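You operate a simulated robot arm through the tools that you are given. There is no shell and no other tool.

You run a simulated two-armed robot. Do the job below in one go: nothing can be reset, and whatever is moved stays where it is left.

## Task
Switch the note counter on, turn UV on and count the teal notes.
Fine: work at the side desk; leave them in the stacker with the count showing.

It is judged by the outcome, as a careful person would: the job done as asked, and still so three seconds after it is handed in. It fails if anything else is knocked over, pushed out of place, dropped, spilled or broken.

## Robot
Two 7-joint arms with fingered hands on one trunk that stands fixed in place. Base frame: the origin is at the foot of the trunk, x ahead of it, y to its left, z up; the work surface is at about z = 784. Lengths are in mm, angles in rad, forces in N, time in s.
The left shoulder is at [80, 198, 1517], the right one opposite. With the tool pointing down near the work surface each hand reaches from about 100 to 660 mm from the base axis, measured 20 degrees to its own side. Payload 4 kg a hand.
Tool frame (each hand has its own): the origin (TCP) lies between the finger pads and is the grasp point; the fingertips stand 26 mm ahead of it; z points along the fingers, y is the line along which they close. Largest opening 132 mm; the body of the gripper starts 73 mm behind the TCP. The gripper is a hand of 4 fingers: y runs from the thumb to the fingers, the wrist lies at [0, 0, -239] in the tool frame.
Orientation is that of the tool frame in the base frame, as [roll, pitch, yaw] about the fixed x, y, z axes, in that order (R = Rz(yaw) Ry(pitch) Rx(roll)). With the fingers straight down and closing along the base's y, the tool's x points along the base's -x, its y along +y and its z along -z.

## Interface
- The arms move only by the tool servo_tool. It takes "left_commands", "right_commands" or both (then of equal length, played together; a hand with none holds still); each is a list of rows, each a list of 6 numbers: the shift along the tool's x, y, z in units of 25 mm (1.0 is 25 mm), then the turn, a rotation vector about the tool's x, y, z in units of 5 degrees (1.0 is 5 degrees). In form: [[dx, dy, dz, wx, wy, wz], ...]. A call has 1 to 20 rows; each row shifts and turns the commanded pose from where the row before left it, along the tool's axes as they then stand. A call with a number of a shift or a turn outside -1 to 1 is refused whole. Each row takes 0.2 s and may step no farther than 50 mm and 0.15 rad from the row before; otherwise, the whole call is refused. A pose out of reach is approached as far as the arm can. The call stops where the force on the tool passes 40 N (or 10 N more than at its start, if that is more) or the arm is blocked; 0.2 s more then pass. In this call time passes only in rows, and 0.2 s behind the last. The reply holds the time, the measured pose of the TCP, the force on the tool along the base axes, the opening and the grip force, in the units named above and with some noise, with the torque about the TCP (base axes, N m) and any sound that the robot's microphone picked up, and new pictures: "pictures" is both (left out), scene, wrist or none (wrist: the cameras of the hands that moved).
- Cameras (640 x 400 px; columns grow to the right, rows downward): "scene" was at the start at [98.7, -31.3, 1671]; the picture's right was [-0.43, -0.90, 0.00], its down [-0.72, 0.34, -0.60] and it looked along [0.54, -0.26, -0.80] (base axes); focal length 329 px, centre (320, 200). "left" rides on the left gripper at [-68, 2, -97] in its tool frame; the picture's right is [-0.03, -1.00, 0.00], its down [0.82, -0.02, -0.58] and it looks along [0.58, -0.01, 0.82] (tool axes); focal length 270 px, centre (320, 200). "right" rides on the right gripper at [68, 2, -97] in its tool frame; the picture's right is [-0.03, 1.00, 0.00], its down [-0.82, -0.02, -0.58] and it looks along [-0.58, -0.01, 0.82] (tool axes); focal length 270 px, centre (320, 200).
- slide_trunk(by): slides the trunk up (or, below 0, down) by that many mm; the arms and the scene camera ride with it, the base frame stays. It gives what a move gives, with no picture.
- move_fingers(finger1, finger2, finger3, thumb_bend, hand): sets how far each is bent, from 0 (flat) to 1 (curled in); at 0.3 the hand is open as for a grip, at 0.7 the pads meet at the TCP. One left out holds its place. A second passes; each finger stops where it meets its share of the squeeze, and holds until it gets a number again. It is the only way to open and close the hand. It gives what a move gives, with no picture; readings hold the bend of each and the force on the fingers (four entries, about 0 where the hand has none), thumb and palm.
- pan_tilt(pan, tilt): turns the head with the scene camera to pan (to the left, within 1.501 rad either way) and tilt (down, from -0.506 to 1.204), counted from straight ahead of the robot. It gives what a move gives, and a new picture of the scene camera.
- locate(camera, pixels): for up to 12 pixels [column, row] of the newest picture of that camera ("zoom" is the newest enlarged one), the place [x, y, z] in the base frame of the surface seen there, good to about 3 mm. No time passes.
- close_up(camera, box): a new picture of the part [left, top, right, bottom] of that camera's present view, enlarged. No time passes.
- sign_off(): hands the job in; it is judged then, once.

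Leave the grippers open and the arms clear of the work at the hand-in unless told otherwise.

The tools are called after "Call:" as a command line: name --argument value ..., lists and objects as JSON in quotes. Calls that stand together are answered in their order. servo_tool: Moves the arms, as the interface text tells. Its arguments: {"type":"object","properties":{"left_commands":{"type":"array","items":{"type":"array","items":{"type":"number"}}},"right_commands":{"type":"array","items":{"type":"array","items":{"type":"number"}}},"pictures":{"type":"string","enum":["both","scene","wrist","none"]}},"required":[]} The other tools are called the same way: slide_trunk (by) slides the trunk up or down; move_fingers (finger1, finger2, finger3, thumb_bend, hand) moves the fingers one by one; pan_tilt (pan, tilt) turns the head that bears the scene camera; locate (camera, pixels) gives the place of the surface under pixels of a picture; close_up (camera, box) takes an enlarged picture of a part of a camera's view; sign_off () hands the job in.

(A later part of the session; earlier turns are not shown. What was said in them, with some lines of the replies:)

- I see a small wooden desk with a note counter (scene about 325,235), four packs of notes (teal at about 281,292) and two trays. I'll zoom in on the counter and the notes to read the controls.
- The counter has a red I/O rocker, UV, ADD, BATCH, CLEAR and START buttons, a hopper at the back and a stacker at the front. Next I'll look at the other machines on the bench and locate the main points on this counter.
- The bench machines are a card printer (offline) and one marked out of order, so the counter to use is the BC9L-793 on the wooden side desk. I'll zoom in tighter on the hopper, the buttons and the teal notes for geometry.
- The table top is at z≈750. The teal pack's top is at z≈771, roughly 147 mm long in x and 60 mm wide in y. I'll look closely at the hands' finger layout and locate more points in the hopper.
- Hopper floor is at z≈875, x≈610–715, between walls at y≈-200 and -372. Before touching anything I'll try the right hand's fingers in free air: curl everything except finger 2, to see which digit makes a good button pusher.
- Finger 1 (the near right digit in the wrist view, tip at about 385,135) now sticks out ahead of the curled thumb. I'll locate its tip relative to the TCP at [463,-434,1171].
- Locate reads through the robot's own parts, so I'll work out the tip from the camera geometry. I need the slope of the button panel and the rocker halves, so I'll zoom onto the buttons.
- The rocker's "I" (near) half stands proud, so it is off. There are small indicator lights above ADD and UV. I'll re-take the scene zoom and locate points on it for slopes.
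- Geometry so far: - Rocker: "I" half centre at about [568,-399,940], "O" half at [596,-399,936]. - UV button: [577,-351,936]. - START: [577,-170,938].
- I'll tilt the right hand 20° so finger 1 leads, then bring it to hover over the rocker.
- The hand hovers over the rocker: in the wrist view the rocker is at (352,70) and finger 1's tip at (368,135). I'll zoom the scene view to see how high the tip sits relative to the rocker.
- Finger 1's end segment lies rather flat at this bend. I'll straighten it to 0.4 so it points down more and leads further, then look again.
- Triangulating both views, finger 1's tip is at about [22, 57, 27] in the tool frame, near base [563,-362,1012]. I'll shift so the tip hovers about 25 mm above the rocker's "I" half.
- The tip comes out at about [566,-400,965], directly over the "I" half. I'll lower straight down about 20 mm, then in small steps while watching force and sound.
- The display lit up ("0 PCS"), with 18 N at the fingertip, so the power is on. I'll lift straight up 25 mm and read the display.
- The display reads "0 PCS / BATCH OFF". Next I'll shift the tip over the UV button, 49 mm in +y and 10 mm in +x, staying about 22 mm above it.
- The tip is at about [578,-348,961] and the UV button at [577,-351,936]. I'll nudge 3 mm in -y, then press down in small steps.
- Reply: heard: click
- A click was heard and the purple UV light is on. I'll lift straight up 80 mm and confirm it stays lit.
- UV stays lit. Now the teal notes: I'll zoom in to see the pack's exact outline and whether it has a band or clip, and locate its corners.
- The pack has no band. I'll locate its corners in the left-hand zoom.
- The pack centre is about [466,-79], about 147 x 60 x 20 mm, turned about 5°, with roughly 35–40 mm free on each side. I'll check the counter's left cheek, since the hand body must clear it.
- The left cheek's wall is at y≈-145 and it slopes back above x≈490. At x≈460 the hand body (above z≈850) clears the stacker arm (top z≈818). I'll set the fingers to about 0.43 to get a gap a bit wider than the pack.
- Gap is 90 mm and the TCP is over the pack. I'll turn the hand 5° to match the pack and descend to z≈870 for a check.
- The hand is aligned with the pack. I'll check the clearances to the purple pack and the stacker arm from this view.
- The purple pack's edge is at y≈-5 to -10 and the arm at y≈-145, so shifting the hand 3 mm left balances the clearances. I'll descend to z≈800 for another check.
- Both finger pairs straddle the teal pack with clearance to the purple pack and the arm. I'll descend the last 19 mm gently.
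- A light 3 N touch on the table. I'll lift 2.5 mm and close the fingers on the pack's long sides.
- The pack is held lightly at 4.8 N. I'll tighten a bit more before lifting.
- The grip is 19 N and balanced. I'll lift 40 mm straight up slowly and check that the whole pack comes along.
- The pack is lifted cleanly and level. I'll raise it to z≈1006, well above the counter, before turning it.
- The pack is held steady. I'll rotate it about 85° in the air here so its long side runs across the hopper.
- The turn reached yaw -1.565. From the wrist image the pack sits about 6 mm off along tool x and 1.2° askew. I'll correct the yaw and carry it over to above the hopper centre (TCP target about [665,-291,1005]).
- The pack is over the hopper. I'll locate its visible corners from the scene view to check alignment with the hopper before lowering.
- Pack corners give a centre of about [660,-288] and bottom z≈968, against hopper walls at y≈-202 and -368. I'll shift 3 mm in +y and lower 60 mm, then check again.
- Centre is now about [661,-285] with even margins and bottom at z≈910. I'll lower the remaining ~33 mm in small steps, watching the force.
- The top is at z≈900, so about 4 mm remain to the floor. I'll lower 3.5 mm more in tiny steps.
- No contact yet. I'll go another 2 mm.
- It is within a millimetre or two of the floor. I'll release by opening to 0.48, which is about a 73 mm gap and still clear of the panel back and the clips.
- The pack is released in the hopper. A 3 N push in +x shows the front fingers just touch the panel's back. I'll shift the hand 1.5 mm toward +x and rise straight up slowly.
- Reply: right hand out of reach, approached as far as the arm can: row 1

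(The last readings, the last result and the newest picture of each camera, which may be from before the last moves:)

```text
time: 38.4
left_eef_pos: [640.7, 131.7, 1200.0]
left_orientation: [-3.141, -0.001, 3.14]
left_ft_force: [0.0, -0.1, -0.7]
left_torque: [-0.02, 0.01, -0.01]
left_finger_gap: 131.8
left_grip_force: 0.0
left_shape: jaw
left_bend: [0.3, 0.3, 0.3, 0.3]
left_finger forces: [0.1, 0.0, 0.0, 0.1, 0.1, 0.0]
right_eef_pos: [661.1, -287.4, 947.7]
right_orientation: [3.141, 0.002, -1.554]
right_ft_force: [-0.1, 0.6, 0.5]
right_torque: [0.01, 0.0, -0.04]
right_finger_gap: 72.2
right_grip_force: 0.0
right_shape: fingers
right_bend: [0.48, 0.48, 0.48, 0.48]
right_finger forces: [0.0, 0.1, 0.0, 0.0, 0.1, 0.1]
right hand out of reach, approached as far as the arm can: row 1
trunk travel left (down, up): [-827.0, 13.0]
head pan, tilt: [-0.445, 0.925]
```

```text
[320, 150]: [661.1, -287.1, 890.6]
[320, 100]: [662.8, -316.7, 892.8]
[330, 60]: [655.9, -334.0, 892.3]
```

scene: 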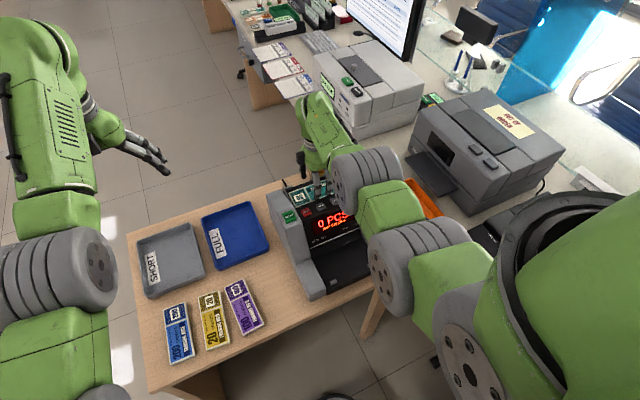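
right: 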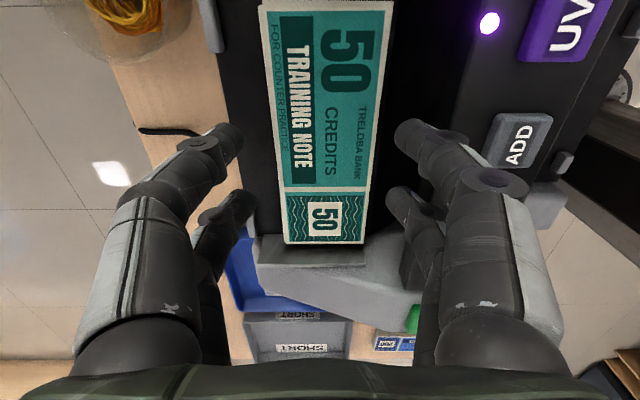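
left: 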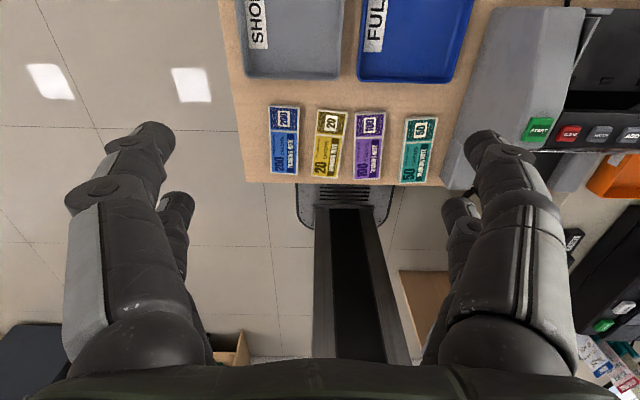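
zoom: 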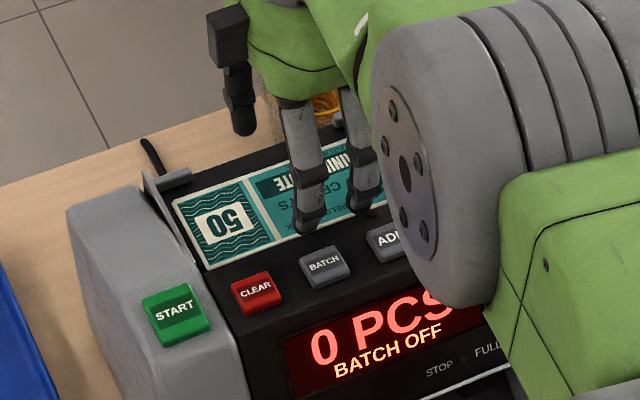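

The notes lie flat in the hopper, with the top at z≈892. The machine still shows 0 PCS, so it needs START. I'll raise the hand 85 mm, then turn it back to its earlier heading.

Call:
servo_tool --right_commands '[[0, 0, -0.85, 0, 0, 0], [0, 0, -0.85, 0, 0, 0], [0, 0, -0.85, 0, 0, 0], [0, 0, -0.85, 0, 0, 0]]' --pictures "none"

Call:
servo_tool --right_commands '[[0, 0, 0, 0, 0, 1], [0, 0, 0, 0, 0, 1], [0, 0, 0, 0, 0, 1], [0, 0, 0, 0, 0, 1], [0, 0, 0, 0, 0, 1], [0, 0, 0, 0, 0, 1], [0, 0, 0, 0, 0, 1], [0, 0, 0, 0, 0, 1], [0, 0, 0, 0, 0, 1], [0, 0, 0, 0, 0, 1], [0, 0, 0, 0, 0, 1], [0, 0, 0, 0, 0, 1], [0, 0, 0, 0, 0, 1], [0, 0, 0, 0, 0, 1], [0, 0, 0, 0, 0, 1], [0, 0, 0, 0, 0, 1], [0, 0, 0, 0, 0, 1], [0, 0, 0, 0, 0, 1]]' --pictures "both"

```text
time: 39.4
left_eef_pos: [642.4, 130.7, 1198.3]
left_orientation: [3.141, 0.0, 3.141]
left_ft_force: [0.6, 0.4, -0.3]
left_torque: [-0.01, 0.0, -0.01]
left_finger_gap: 132.2
left_grip_force: 0.1
left_shape: jaw
left_bend: [0.3, 0.3, 0.3, 0.3]
left_finger forces: [0.1, 0.0, 0.0, 0.0, 0.0, 0.0]
right_eef_pos: [662.1, -286.6, 1033.3]
right_orientation: [-3.141, -0.002, -1.554]
right_ft_force: [0.5, -0.6, 0.3]
right_torque: [0.0, 0.02, -0.01]
right_finger_gap: 72.3
right_grip_force: 0.0
right_shape: fingers
right_bend: [0.48, 0.48, 0.48, 0.48]
right_finger forces: [0.0, 0.0, 0.1, 0.1, 0.1, 0.1]
trunk travel left (down, up): [-827.0, 13.0]
head pan, tilt: [-0.445, 0.925]
```

```text
time: 43.2
left_eef_pos: [641.4, 130.9, 1198.5]
left_orientation: [-3.139, -0.001, -3.141]
left_ft_force: [0.5, 0.1, -0.4]
left_torque: [-0.02, 0.0, 0.01]
left_finger_gap: 131.9
left_grip_force: 0.1
left_shape: jaw
left_bend: [0.3, 0.3, 0.3, 0.3]
left_finger forces: [0.0, 0.1, 0.1, 0.0, 0.1, 0.1]
right_eef_pos: [662.4, -287.2, 1033.1]
right_orientation: [3.141, 0.0, -3.126]
right_ft_force: [-0.3, 0.9, -0.2]
right_torque: [0.0, 0.02, 0.01]
right_finger_gap: 72.2
right_grip_force: 0.0
right_shape: fingers
right_bend: [0.48, 0.48, 0.48, 0.48]
right_finger forces: [0.1, 0.0, 0.0, 0.1, 0.0, 0.0]
trunk travel left (down, up): [-827.0, 13.0]
head pan, tilt: [-0.445, 0.925]
```

scene: 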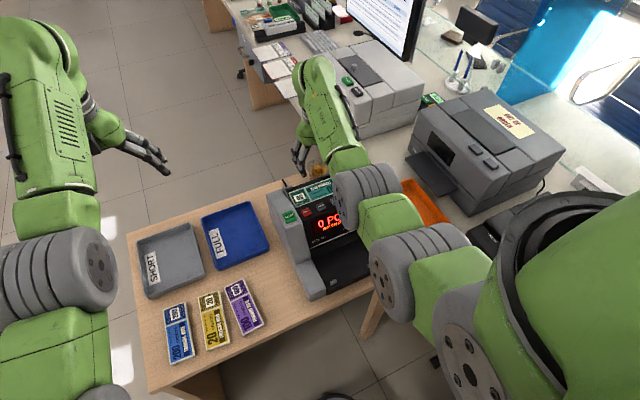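
right: 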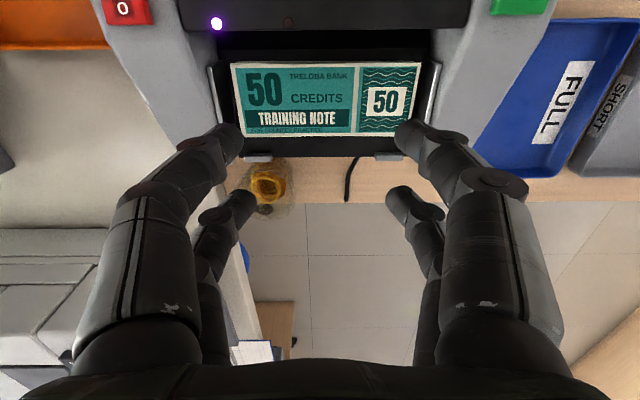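

The pack sits neatly in the hopper. I'll set the pointing finger as before (finger 1 at 0.4, others curled), tilt 20°, and move to hover over START.

Call:
move_fingers --hand "right" --finger1 0.4 --finger2 1.0 --finger3 1.0 --thumb_bend 1.0

Call:
servo_tool --right_commands '[[0, 0, 0, 0, 0, 0.18], [0, 0, 0, 0, -1, 0], [0, 0, 0, 0, -1, 0], [0, 0, 0, 0, -1, 0], [0, 0, 0, 0, -1, 0], [0.639, 0.464, 0.048, 0, 0, 0], [0.639, 0.464, 0.048, 0, 0, 0], [0.639, 0.464, 0.048, 0, 0, 0], [0.639, 0.464, 0.048, 0, 0, 0], [0.639, 0.464, 0.048, 0, 0, 0]]' --pictures "both"

Call:
close_up --camera "scene" --box '[260, 160, 340, 240]'

Call:
close_up --camera "right" --box '[340, 0, 540, 160]'

```text
time: 44.2
left_eef_pos: [642.2, 131.8, 1198.3]
left_orientation: [-3.14, 0.0, 3.141]
left_ft_force: [-0.2, 0.3, 0.5]
left_torque: [-0.06, 0.02, 0.02]
left_finger_gap: 132.0
left_grip_force: 0.0
left_shape: jaw
left_bend: [0.3, 0.3, 0.3, 0.3]
left_finger forces: [0.1, 0.1, 0.0, 0.0, 0.0, 0.1]
right_eef_pos: [663.7, -287.5, 1032.9]
right_orientation: [3.14, 0.0, -3.123]
right_ft_force: [-0.1, -0.3, 0.0]
right_torque: [-0.03, 0.02, 0.0]
right_finger_gap: 38.6
right_grip_force: 0.2
right_shape: fingers
right_bend: [0.4, 0.75, 0.75, 1.0]
right_finger forces: [0.1, 0.1, 0.1, 0.0, 0.0, 0.1]
trunk travel left (down, up): [-827.0, 13.0]
head pan, tilt: [-0.445, 0.925]
```

```text
time: 46.4
left_eef_pos: [641.4, 131.8, 1199.7]
left_orientation: [-3.141, 0.001, -3.141]
left_ft_force: [0.2, -0.5, -0.6]
left_torque: [-0.05, -0.05, -0.01]
left_finger_gap: 131.9
left_grip_force: 0.0
left_shape: jaw
left_bend: [0.3, 0.3, 0.3, 0.3]
left_finger forces: [0.0, 0.1, 0.0, 0.1, 0.0, 0.1]
right_eef_pos: [588.1, -229.3, 999.1]
right_orientation: [3.14, 0.349, -3.14]
right_ft_force: [-0.2, -0.1, 0.7]
right_torque: [0.0, 0.01, 0.02]
right_finger_gap: 38.7
right_grip_force: 0.0
right_shape: fingers
right_bend: [0.4, 0.75, 0.75, 1.0]
right_finger forces: [0.0, 0.0, 0.1, 0.0, 0.0, 0.0]
trunk travel left (down, up): [-827.0, 13.0]
head pan, tilt: [-0.445, 0.925]
```

scene: 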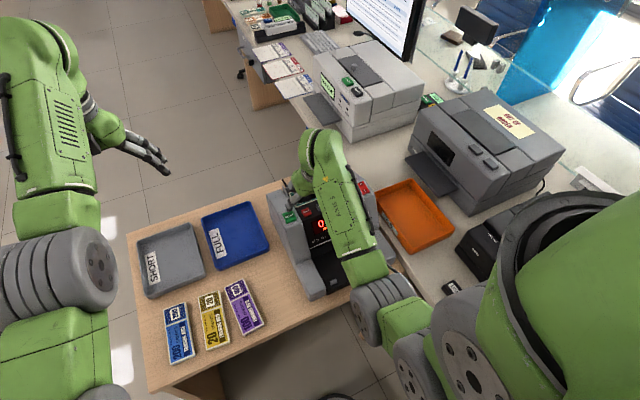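
right: 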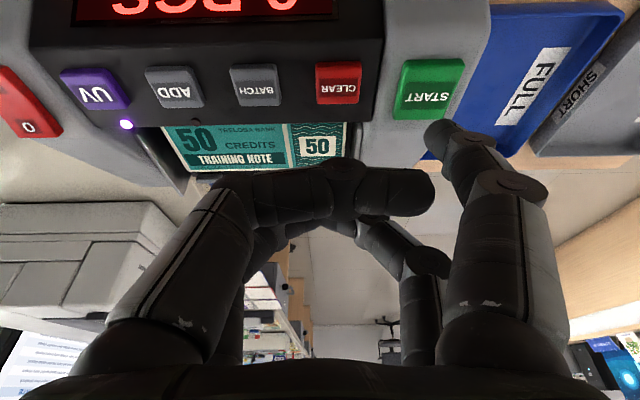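

```text
5.00 times, centred on (300, 200) of scene
```

zoom: 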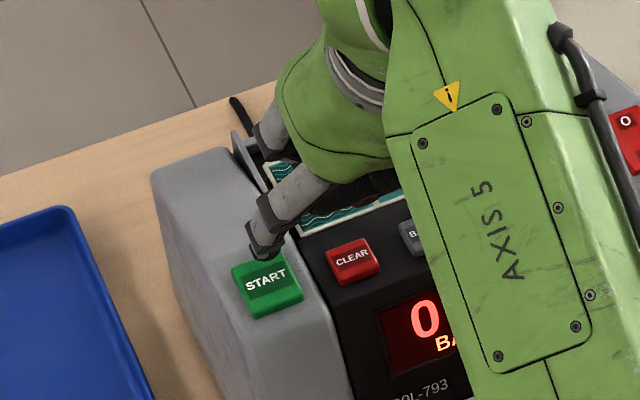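

```text
2.50 times, centred on (440, 80) of right
```

zoom: 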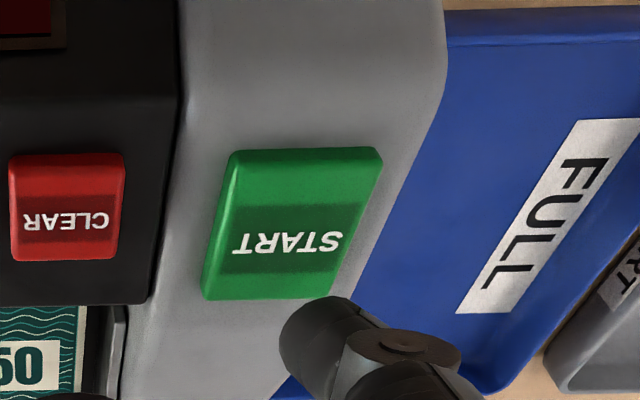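

The tip is about [580,-173], right over START. I'll press down as before.

Call:
servo_tool --right_commands '[[0.137, 0, 0.376, 0, 0, 0], [0.137, 0, 0.376, 0, 0, 0], [0.034, 0, 0.094, 0, 0, 0], [0.034, 0, 0.094, 0, 0, 0], [0.034, 0, 0.094, 0, 0, 0]]' --pictures "scene"

Call:
close_up --camera "right" --box '[140, 0, 540, 200]'

```text
time: 47.6
left_eef_pos: [642.7, 131.5, 1199.0]
left_orientation: [-3.14, 0.0, -3.141]
left_ft_force: [0.3, -1.2, 0.3]
left_torque: [0.01, 0.01, -0.05]
left_finger_gap: 131.8
left_grip_force: 0.0
left_shape: jaw
left_bend: [0.3, 0.3, 0.3, 0.3]
left_finger forces: [0.0, 0.0, 0.0, 0.1, 0.0, 0.1]
right_eef_pos: [588.9, -229.5, 972.1]
right_orientation: [-3.142, 0.35, -3.14]
right_ft_force: [0.7, 0.0, 1.2]
right_torque: [0.12, -0.01, -0.06]
right_finger_gap: 38.9
right_grip_force: 1.0
right_shape: fingers
right_bend: [0.4, 0.75, 0.75, 1.0]
right_finger forces: [2.1, 0.0, 0.1, 0.0, 0.0, 0.1]
trunk travel left (down, up): [-827.0, 13.0]
head pan, tilt: [-0.445, 0.925]
heard: click
```

scene: 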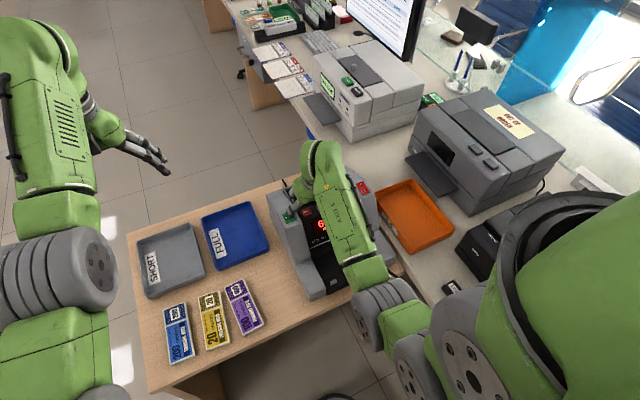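

```text
1.60 times, centred on (340, 100) of right
```

zoom: 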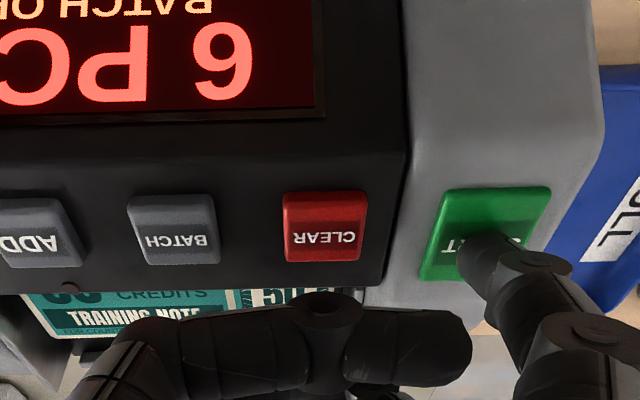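

A click was heard and it's counting ("6 PCS"). I'll lift the hand straight up and watch.

Call:
servo_tool --right_commands '[[-0.27, 0, -0.75, 0, 0, 0], [-0.27, 0, -0.75, 0, 0, 0], [-0.27, 0, -0.75, 0, 0, 0], [-0.27, 0, -0.75, 0, 0, 0], [-0.27, 0, -0.75, 0, 0, 0]]' --pictures "both"

```text
time: 48.8
left_eef_pos: [641.9, 130.7, 1198.7]
left_orientation: [-3.141, 0.0, -3.141]
left_ft_force: [0.0, 0.9, -0.1]
left_torque: [0.04, 0.0, -0.02]
left_finger_gap: 132.1
left_grip_force: 0.0
left_shape: jaw
left_bend: [0.3, 0.3, 0.3, 0.3]
left_finger forces: [0.0, 0.0, 0.1, 0.0, 0.1, 0.0]
right_eef_pos: [589.1, -229.7, 1070.0]
right_orientation: [-3.141, 0.35, -3.14]
right_ft_force: [0.6, 0.8, -0.2]
right_torque: [0.01, 0.0, -0.02]
right_finger_gap: 38.8
right_grip_force: 0.1
right_shape: fingers
right_bend: [0.4, 0.75, 0.75, 1.0]
right_finger forces: [0.0, 0.1, 0.0, 0.1, 0.1, 0.0]
trunk travel left (down, up): [-827.0, 13.0]
head pan, tilt: [-0.445, 0.925]
```

scene: 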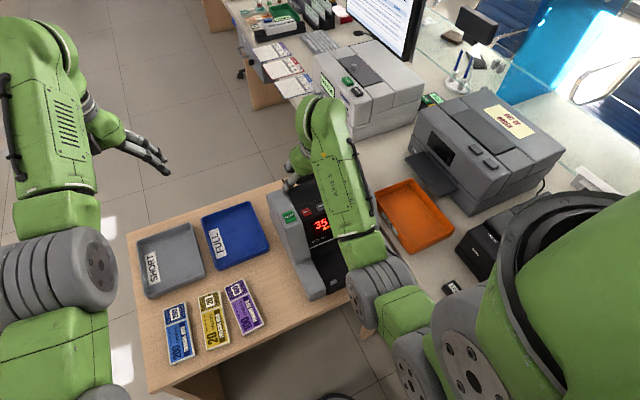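
right: 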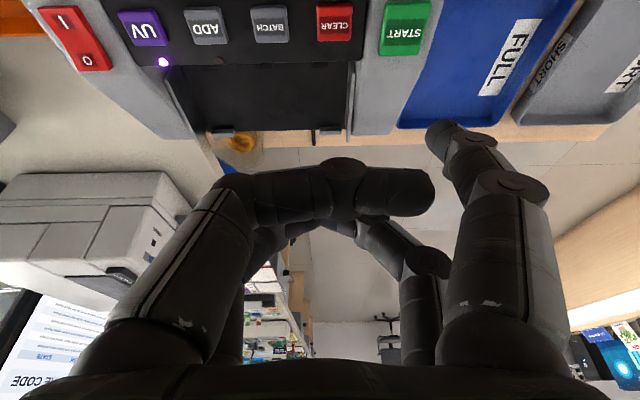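

It's at 35 and the hopper looks empty in the wrist view. I'll untilt and retreat the arm to its starting spot, clear of the counter.

Call:
servo_tool --right_commands '[[0, 0, 0, 0, 1, 0], [0, 0, 0, 0, 1, 0], [0, 0, 0, 0, 1, 0], [0, 0, 0, 0, 1, 0], [0.427, -0.687, -0.333, 0, 0, 0], [0.427, -0.687, -0.333, 0, 0, 0], [0.427, -0.687, -0.333, 0, 0, 0], [0.427, -0.687, -0.333, 0, 0, 0], [0.427, -0.687, -0.333, 0, 0, 0], [0.427, -0.687, -0.333, 0, 0, 0], [0.427, -0.687, -0.333, 0, 0, 0], [0.427, -0.687, -0.333, 0, 0, 0], [0.427, -0.687, -0.333, 0, 0, 0], [0.427, -0.687, -0.333, 0, 0, 0], [0.427, -0.687, -0.333, 0, 0, 0], [0.427, -0.687, -0.333, 0, 0, 0]]' --pictures "both"

Call:
close_up --camera "scene" --box '[260, 160, 400, 310]'

```text
time: 52.2
left_eef_pos: [641.3, 129.9, 1199.6]
left_orientation: [3.141, -0.002, -3.14]
left_ft_force: [-0.3, -0.3, 0.2]
left_torque: [0.02, 0.02, -0.04]
left_finger_gap: 131.9
left_grip_force: 0.1
left_shape: jaw
left_bend: [0.3, 0.3, 0.3, 0.3]
left_finger forces: [0.0, 0.0, 0.0, 0.1, 0.0, 0.1]
right_eef_pos: [459.6, -439.0, 1170.0]
right_orientation: [-3.141, 0.0, -3.139]
right_ft_force: [-0.2, -0.5, -0.1]
right_torque: [0.02, -0.01, -0.01]
right_finger_gap: 39.0
right_grip_force: 0.0
right_shape: fingers
right_bend: [0.4, 0.75, 0.75, 1.0]
right_finger forces: [0.0, 0.0, 0.0, 0.0, 0.1, 0.1]
trunk travel left (down, up): [-827.0, 13.0]
head pan, tilt: [-0.445, 0.925]
```

scene: 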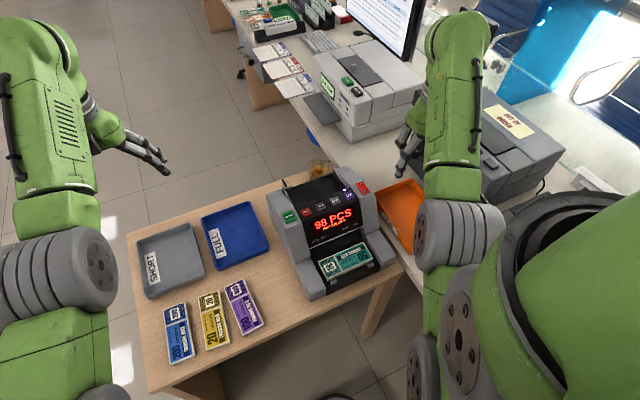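
right: 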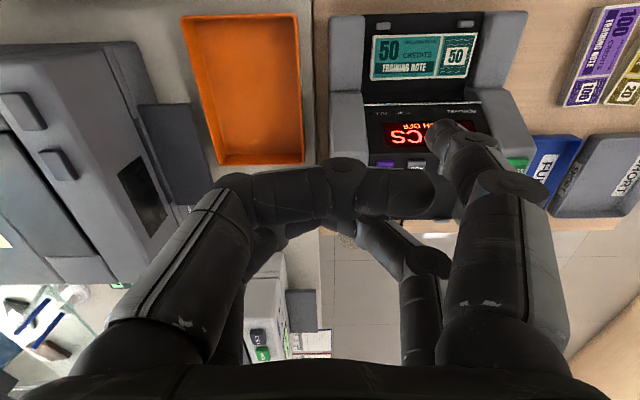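

```text
2.67 times, centred on (330, 235) of scene
```

zoom: 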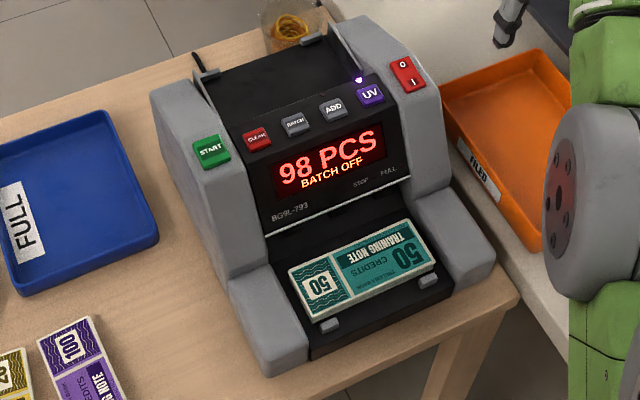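

The notes are in the stacker and the display reads 98 PCS. I'll open the right hand, letting a second pass, and check that the count is final and nothing is left in the hopper.

Call:
move_fingers --hand "right" --finger1 0.3 --finger2 0.3 --finger3 0.3 --thumb_bend 0.3

Call:
close_up --camera "scene" --box '[270, 160, 390, 240]'

Call:
close_up --camera "right" --box '[320, 0, 640, 220]'

```text
time: 53.2
left_eef_pos: [641.7, 131.1, 1199.4]
left_orientation: [-3.141, 0.0, -3.141]
left_ft_force: [1.0, -0.6, -0.1]
left_torque: [-0.02, 0.02, 0.03]
left_finger_gap: 131.6
left_grip_force: 0.0
left_shape: jaw
left_bend: [0.3, 0.3, 0.3, 0.3]
left_finger forces: [0.0, 0.1, 0.0, 0.0, 0.0, 0.1]
right_eef_pos: [459.7, -437.5, 1170.5]
right_orientation: [-3.142, -0.001, -3.139]
right_ft_force: [-0.3, 0.4, 0.5]
right_torque: [0.01, 0.02, 0.0]
right_finger_gap: 132.2
right_grip_force: 0.1
right_shape: fingers
right_bend: [0.3, 0.3, 0.3, 0.3]
right_finger forces: [0.1, 0.0, 0.1, 0.0, 0.0, 0.0]
trunk travel left (down, up): [-827.0, 13.0]
head pan, tilt: [-0.445, 0.925]
```

```text
5.00 times, centred on (330, 200) of scene
```

zoom: 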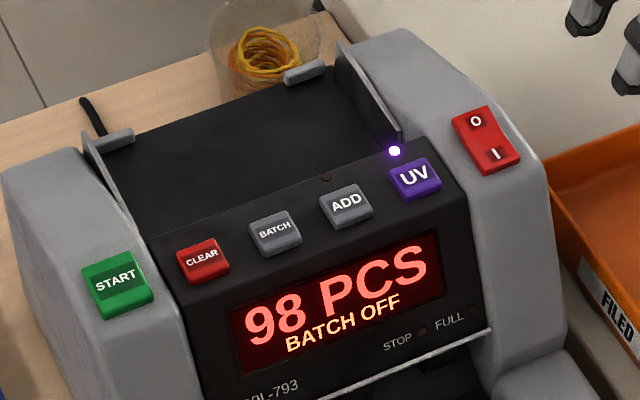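

```text
1.82 times, centred on (480, 110) of right
```

zoom: 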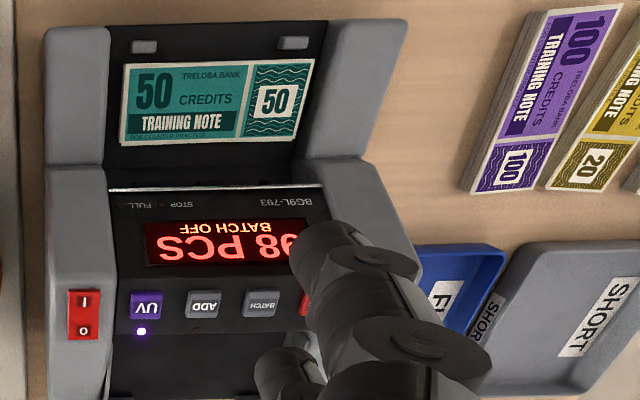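

The count is steady at 98 PCS and the hopper is empty. UV is lit, there are no STOP or FULL lights, and the teal notes lie in the stacker. Everything else is where it was, and both hands are open and clear. I'll hand the job in.

Call:
sign_off

```text
The job is handed in.
```

The note counter on the side desk is on with UV lit, and it counted **98** teal notes. They are in the stacker with "98 PCS" showing, and the count held steady over the last second before I handed it in.

The hopper is empty and neither the STOP nor the FULL light came on. The other note packs, the trays and the rubber-band jar are where they were. Both hands are open and clear of the counter.
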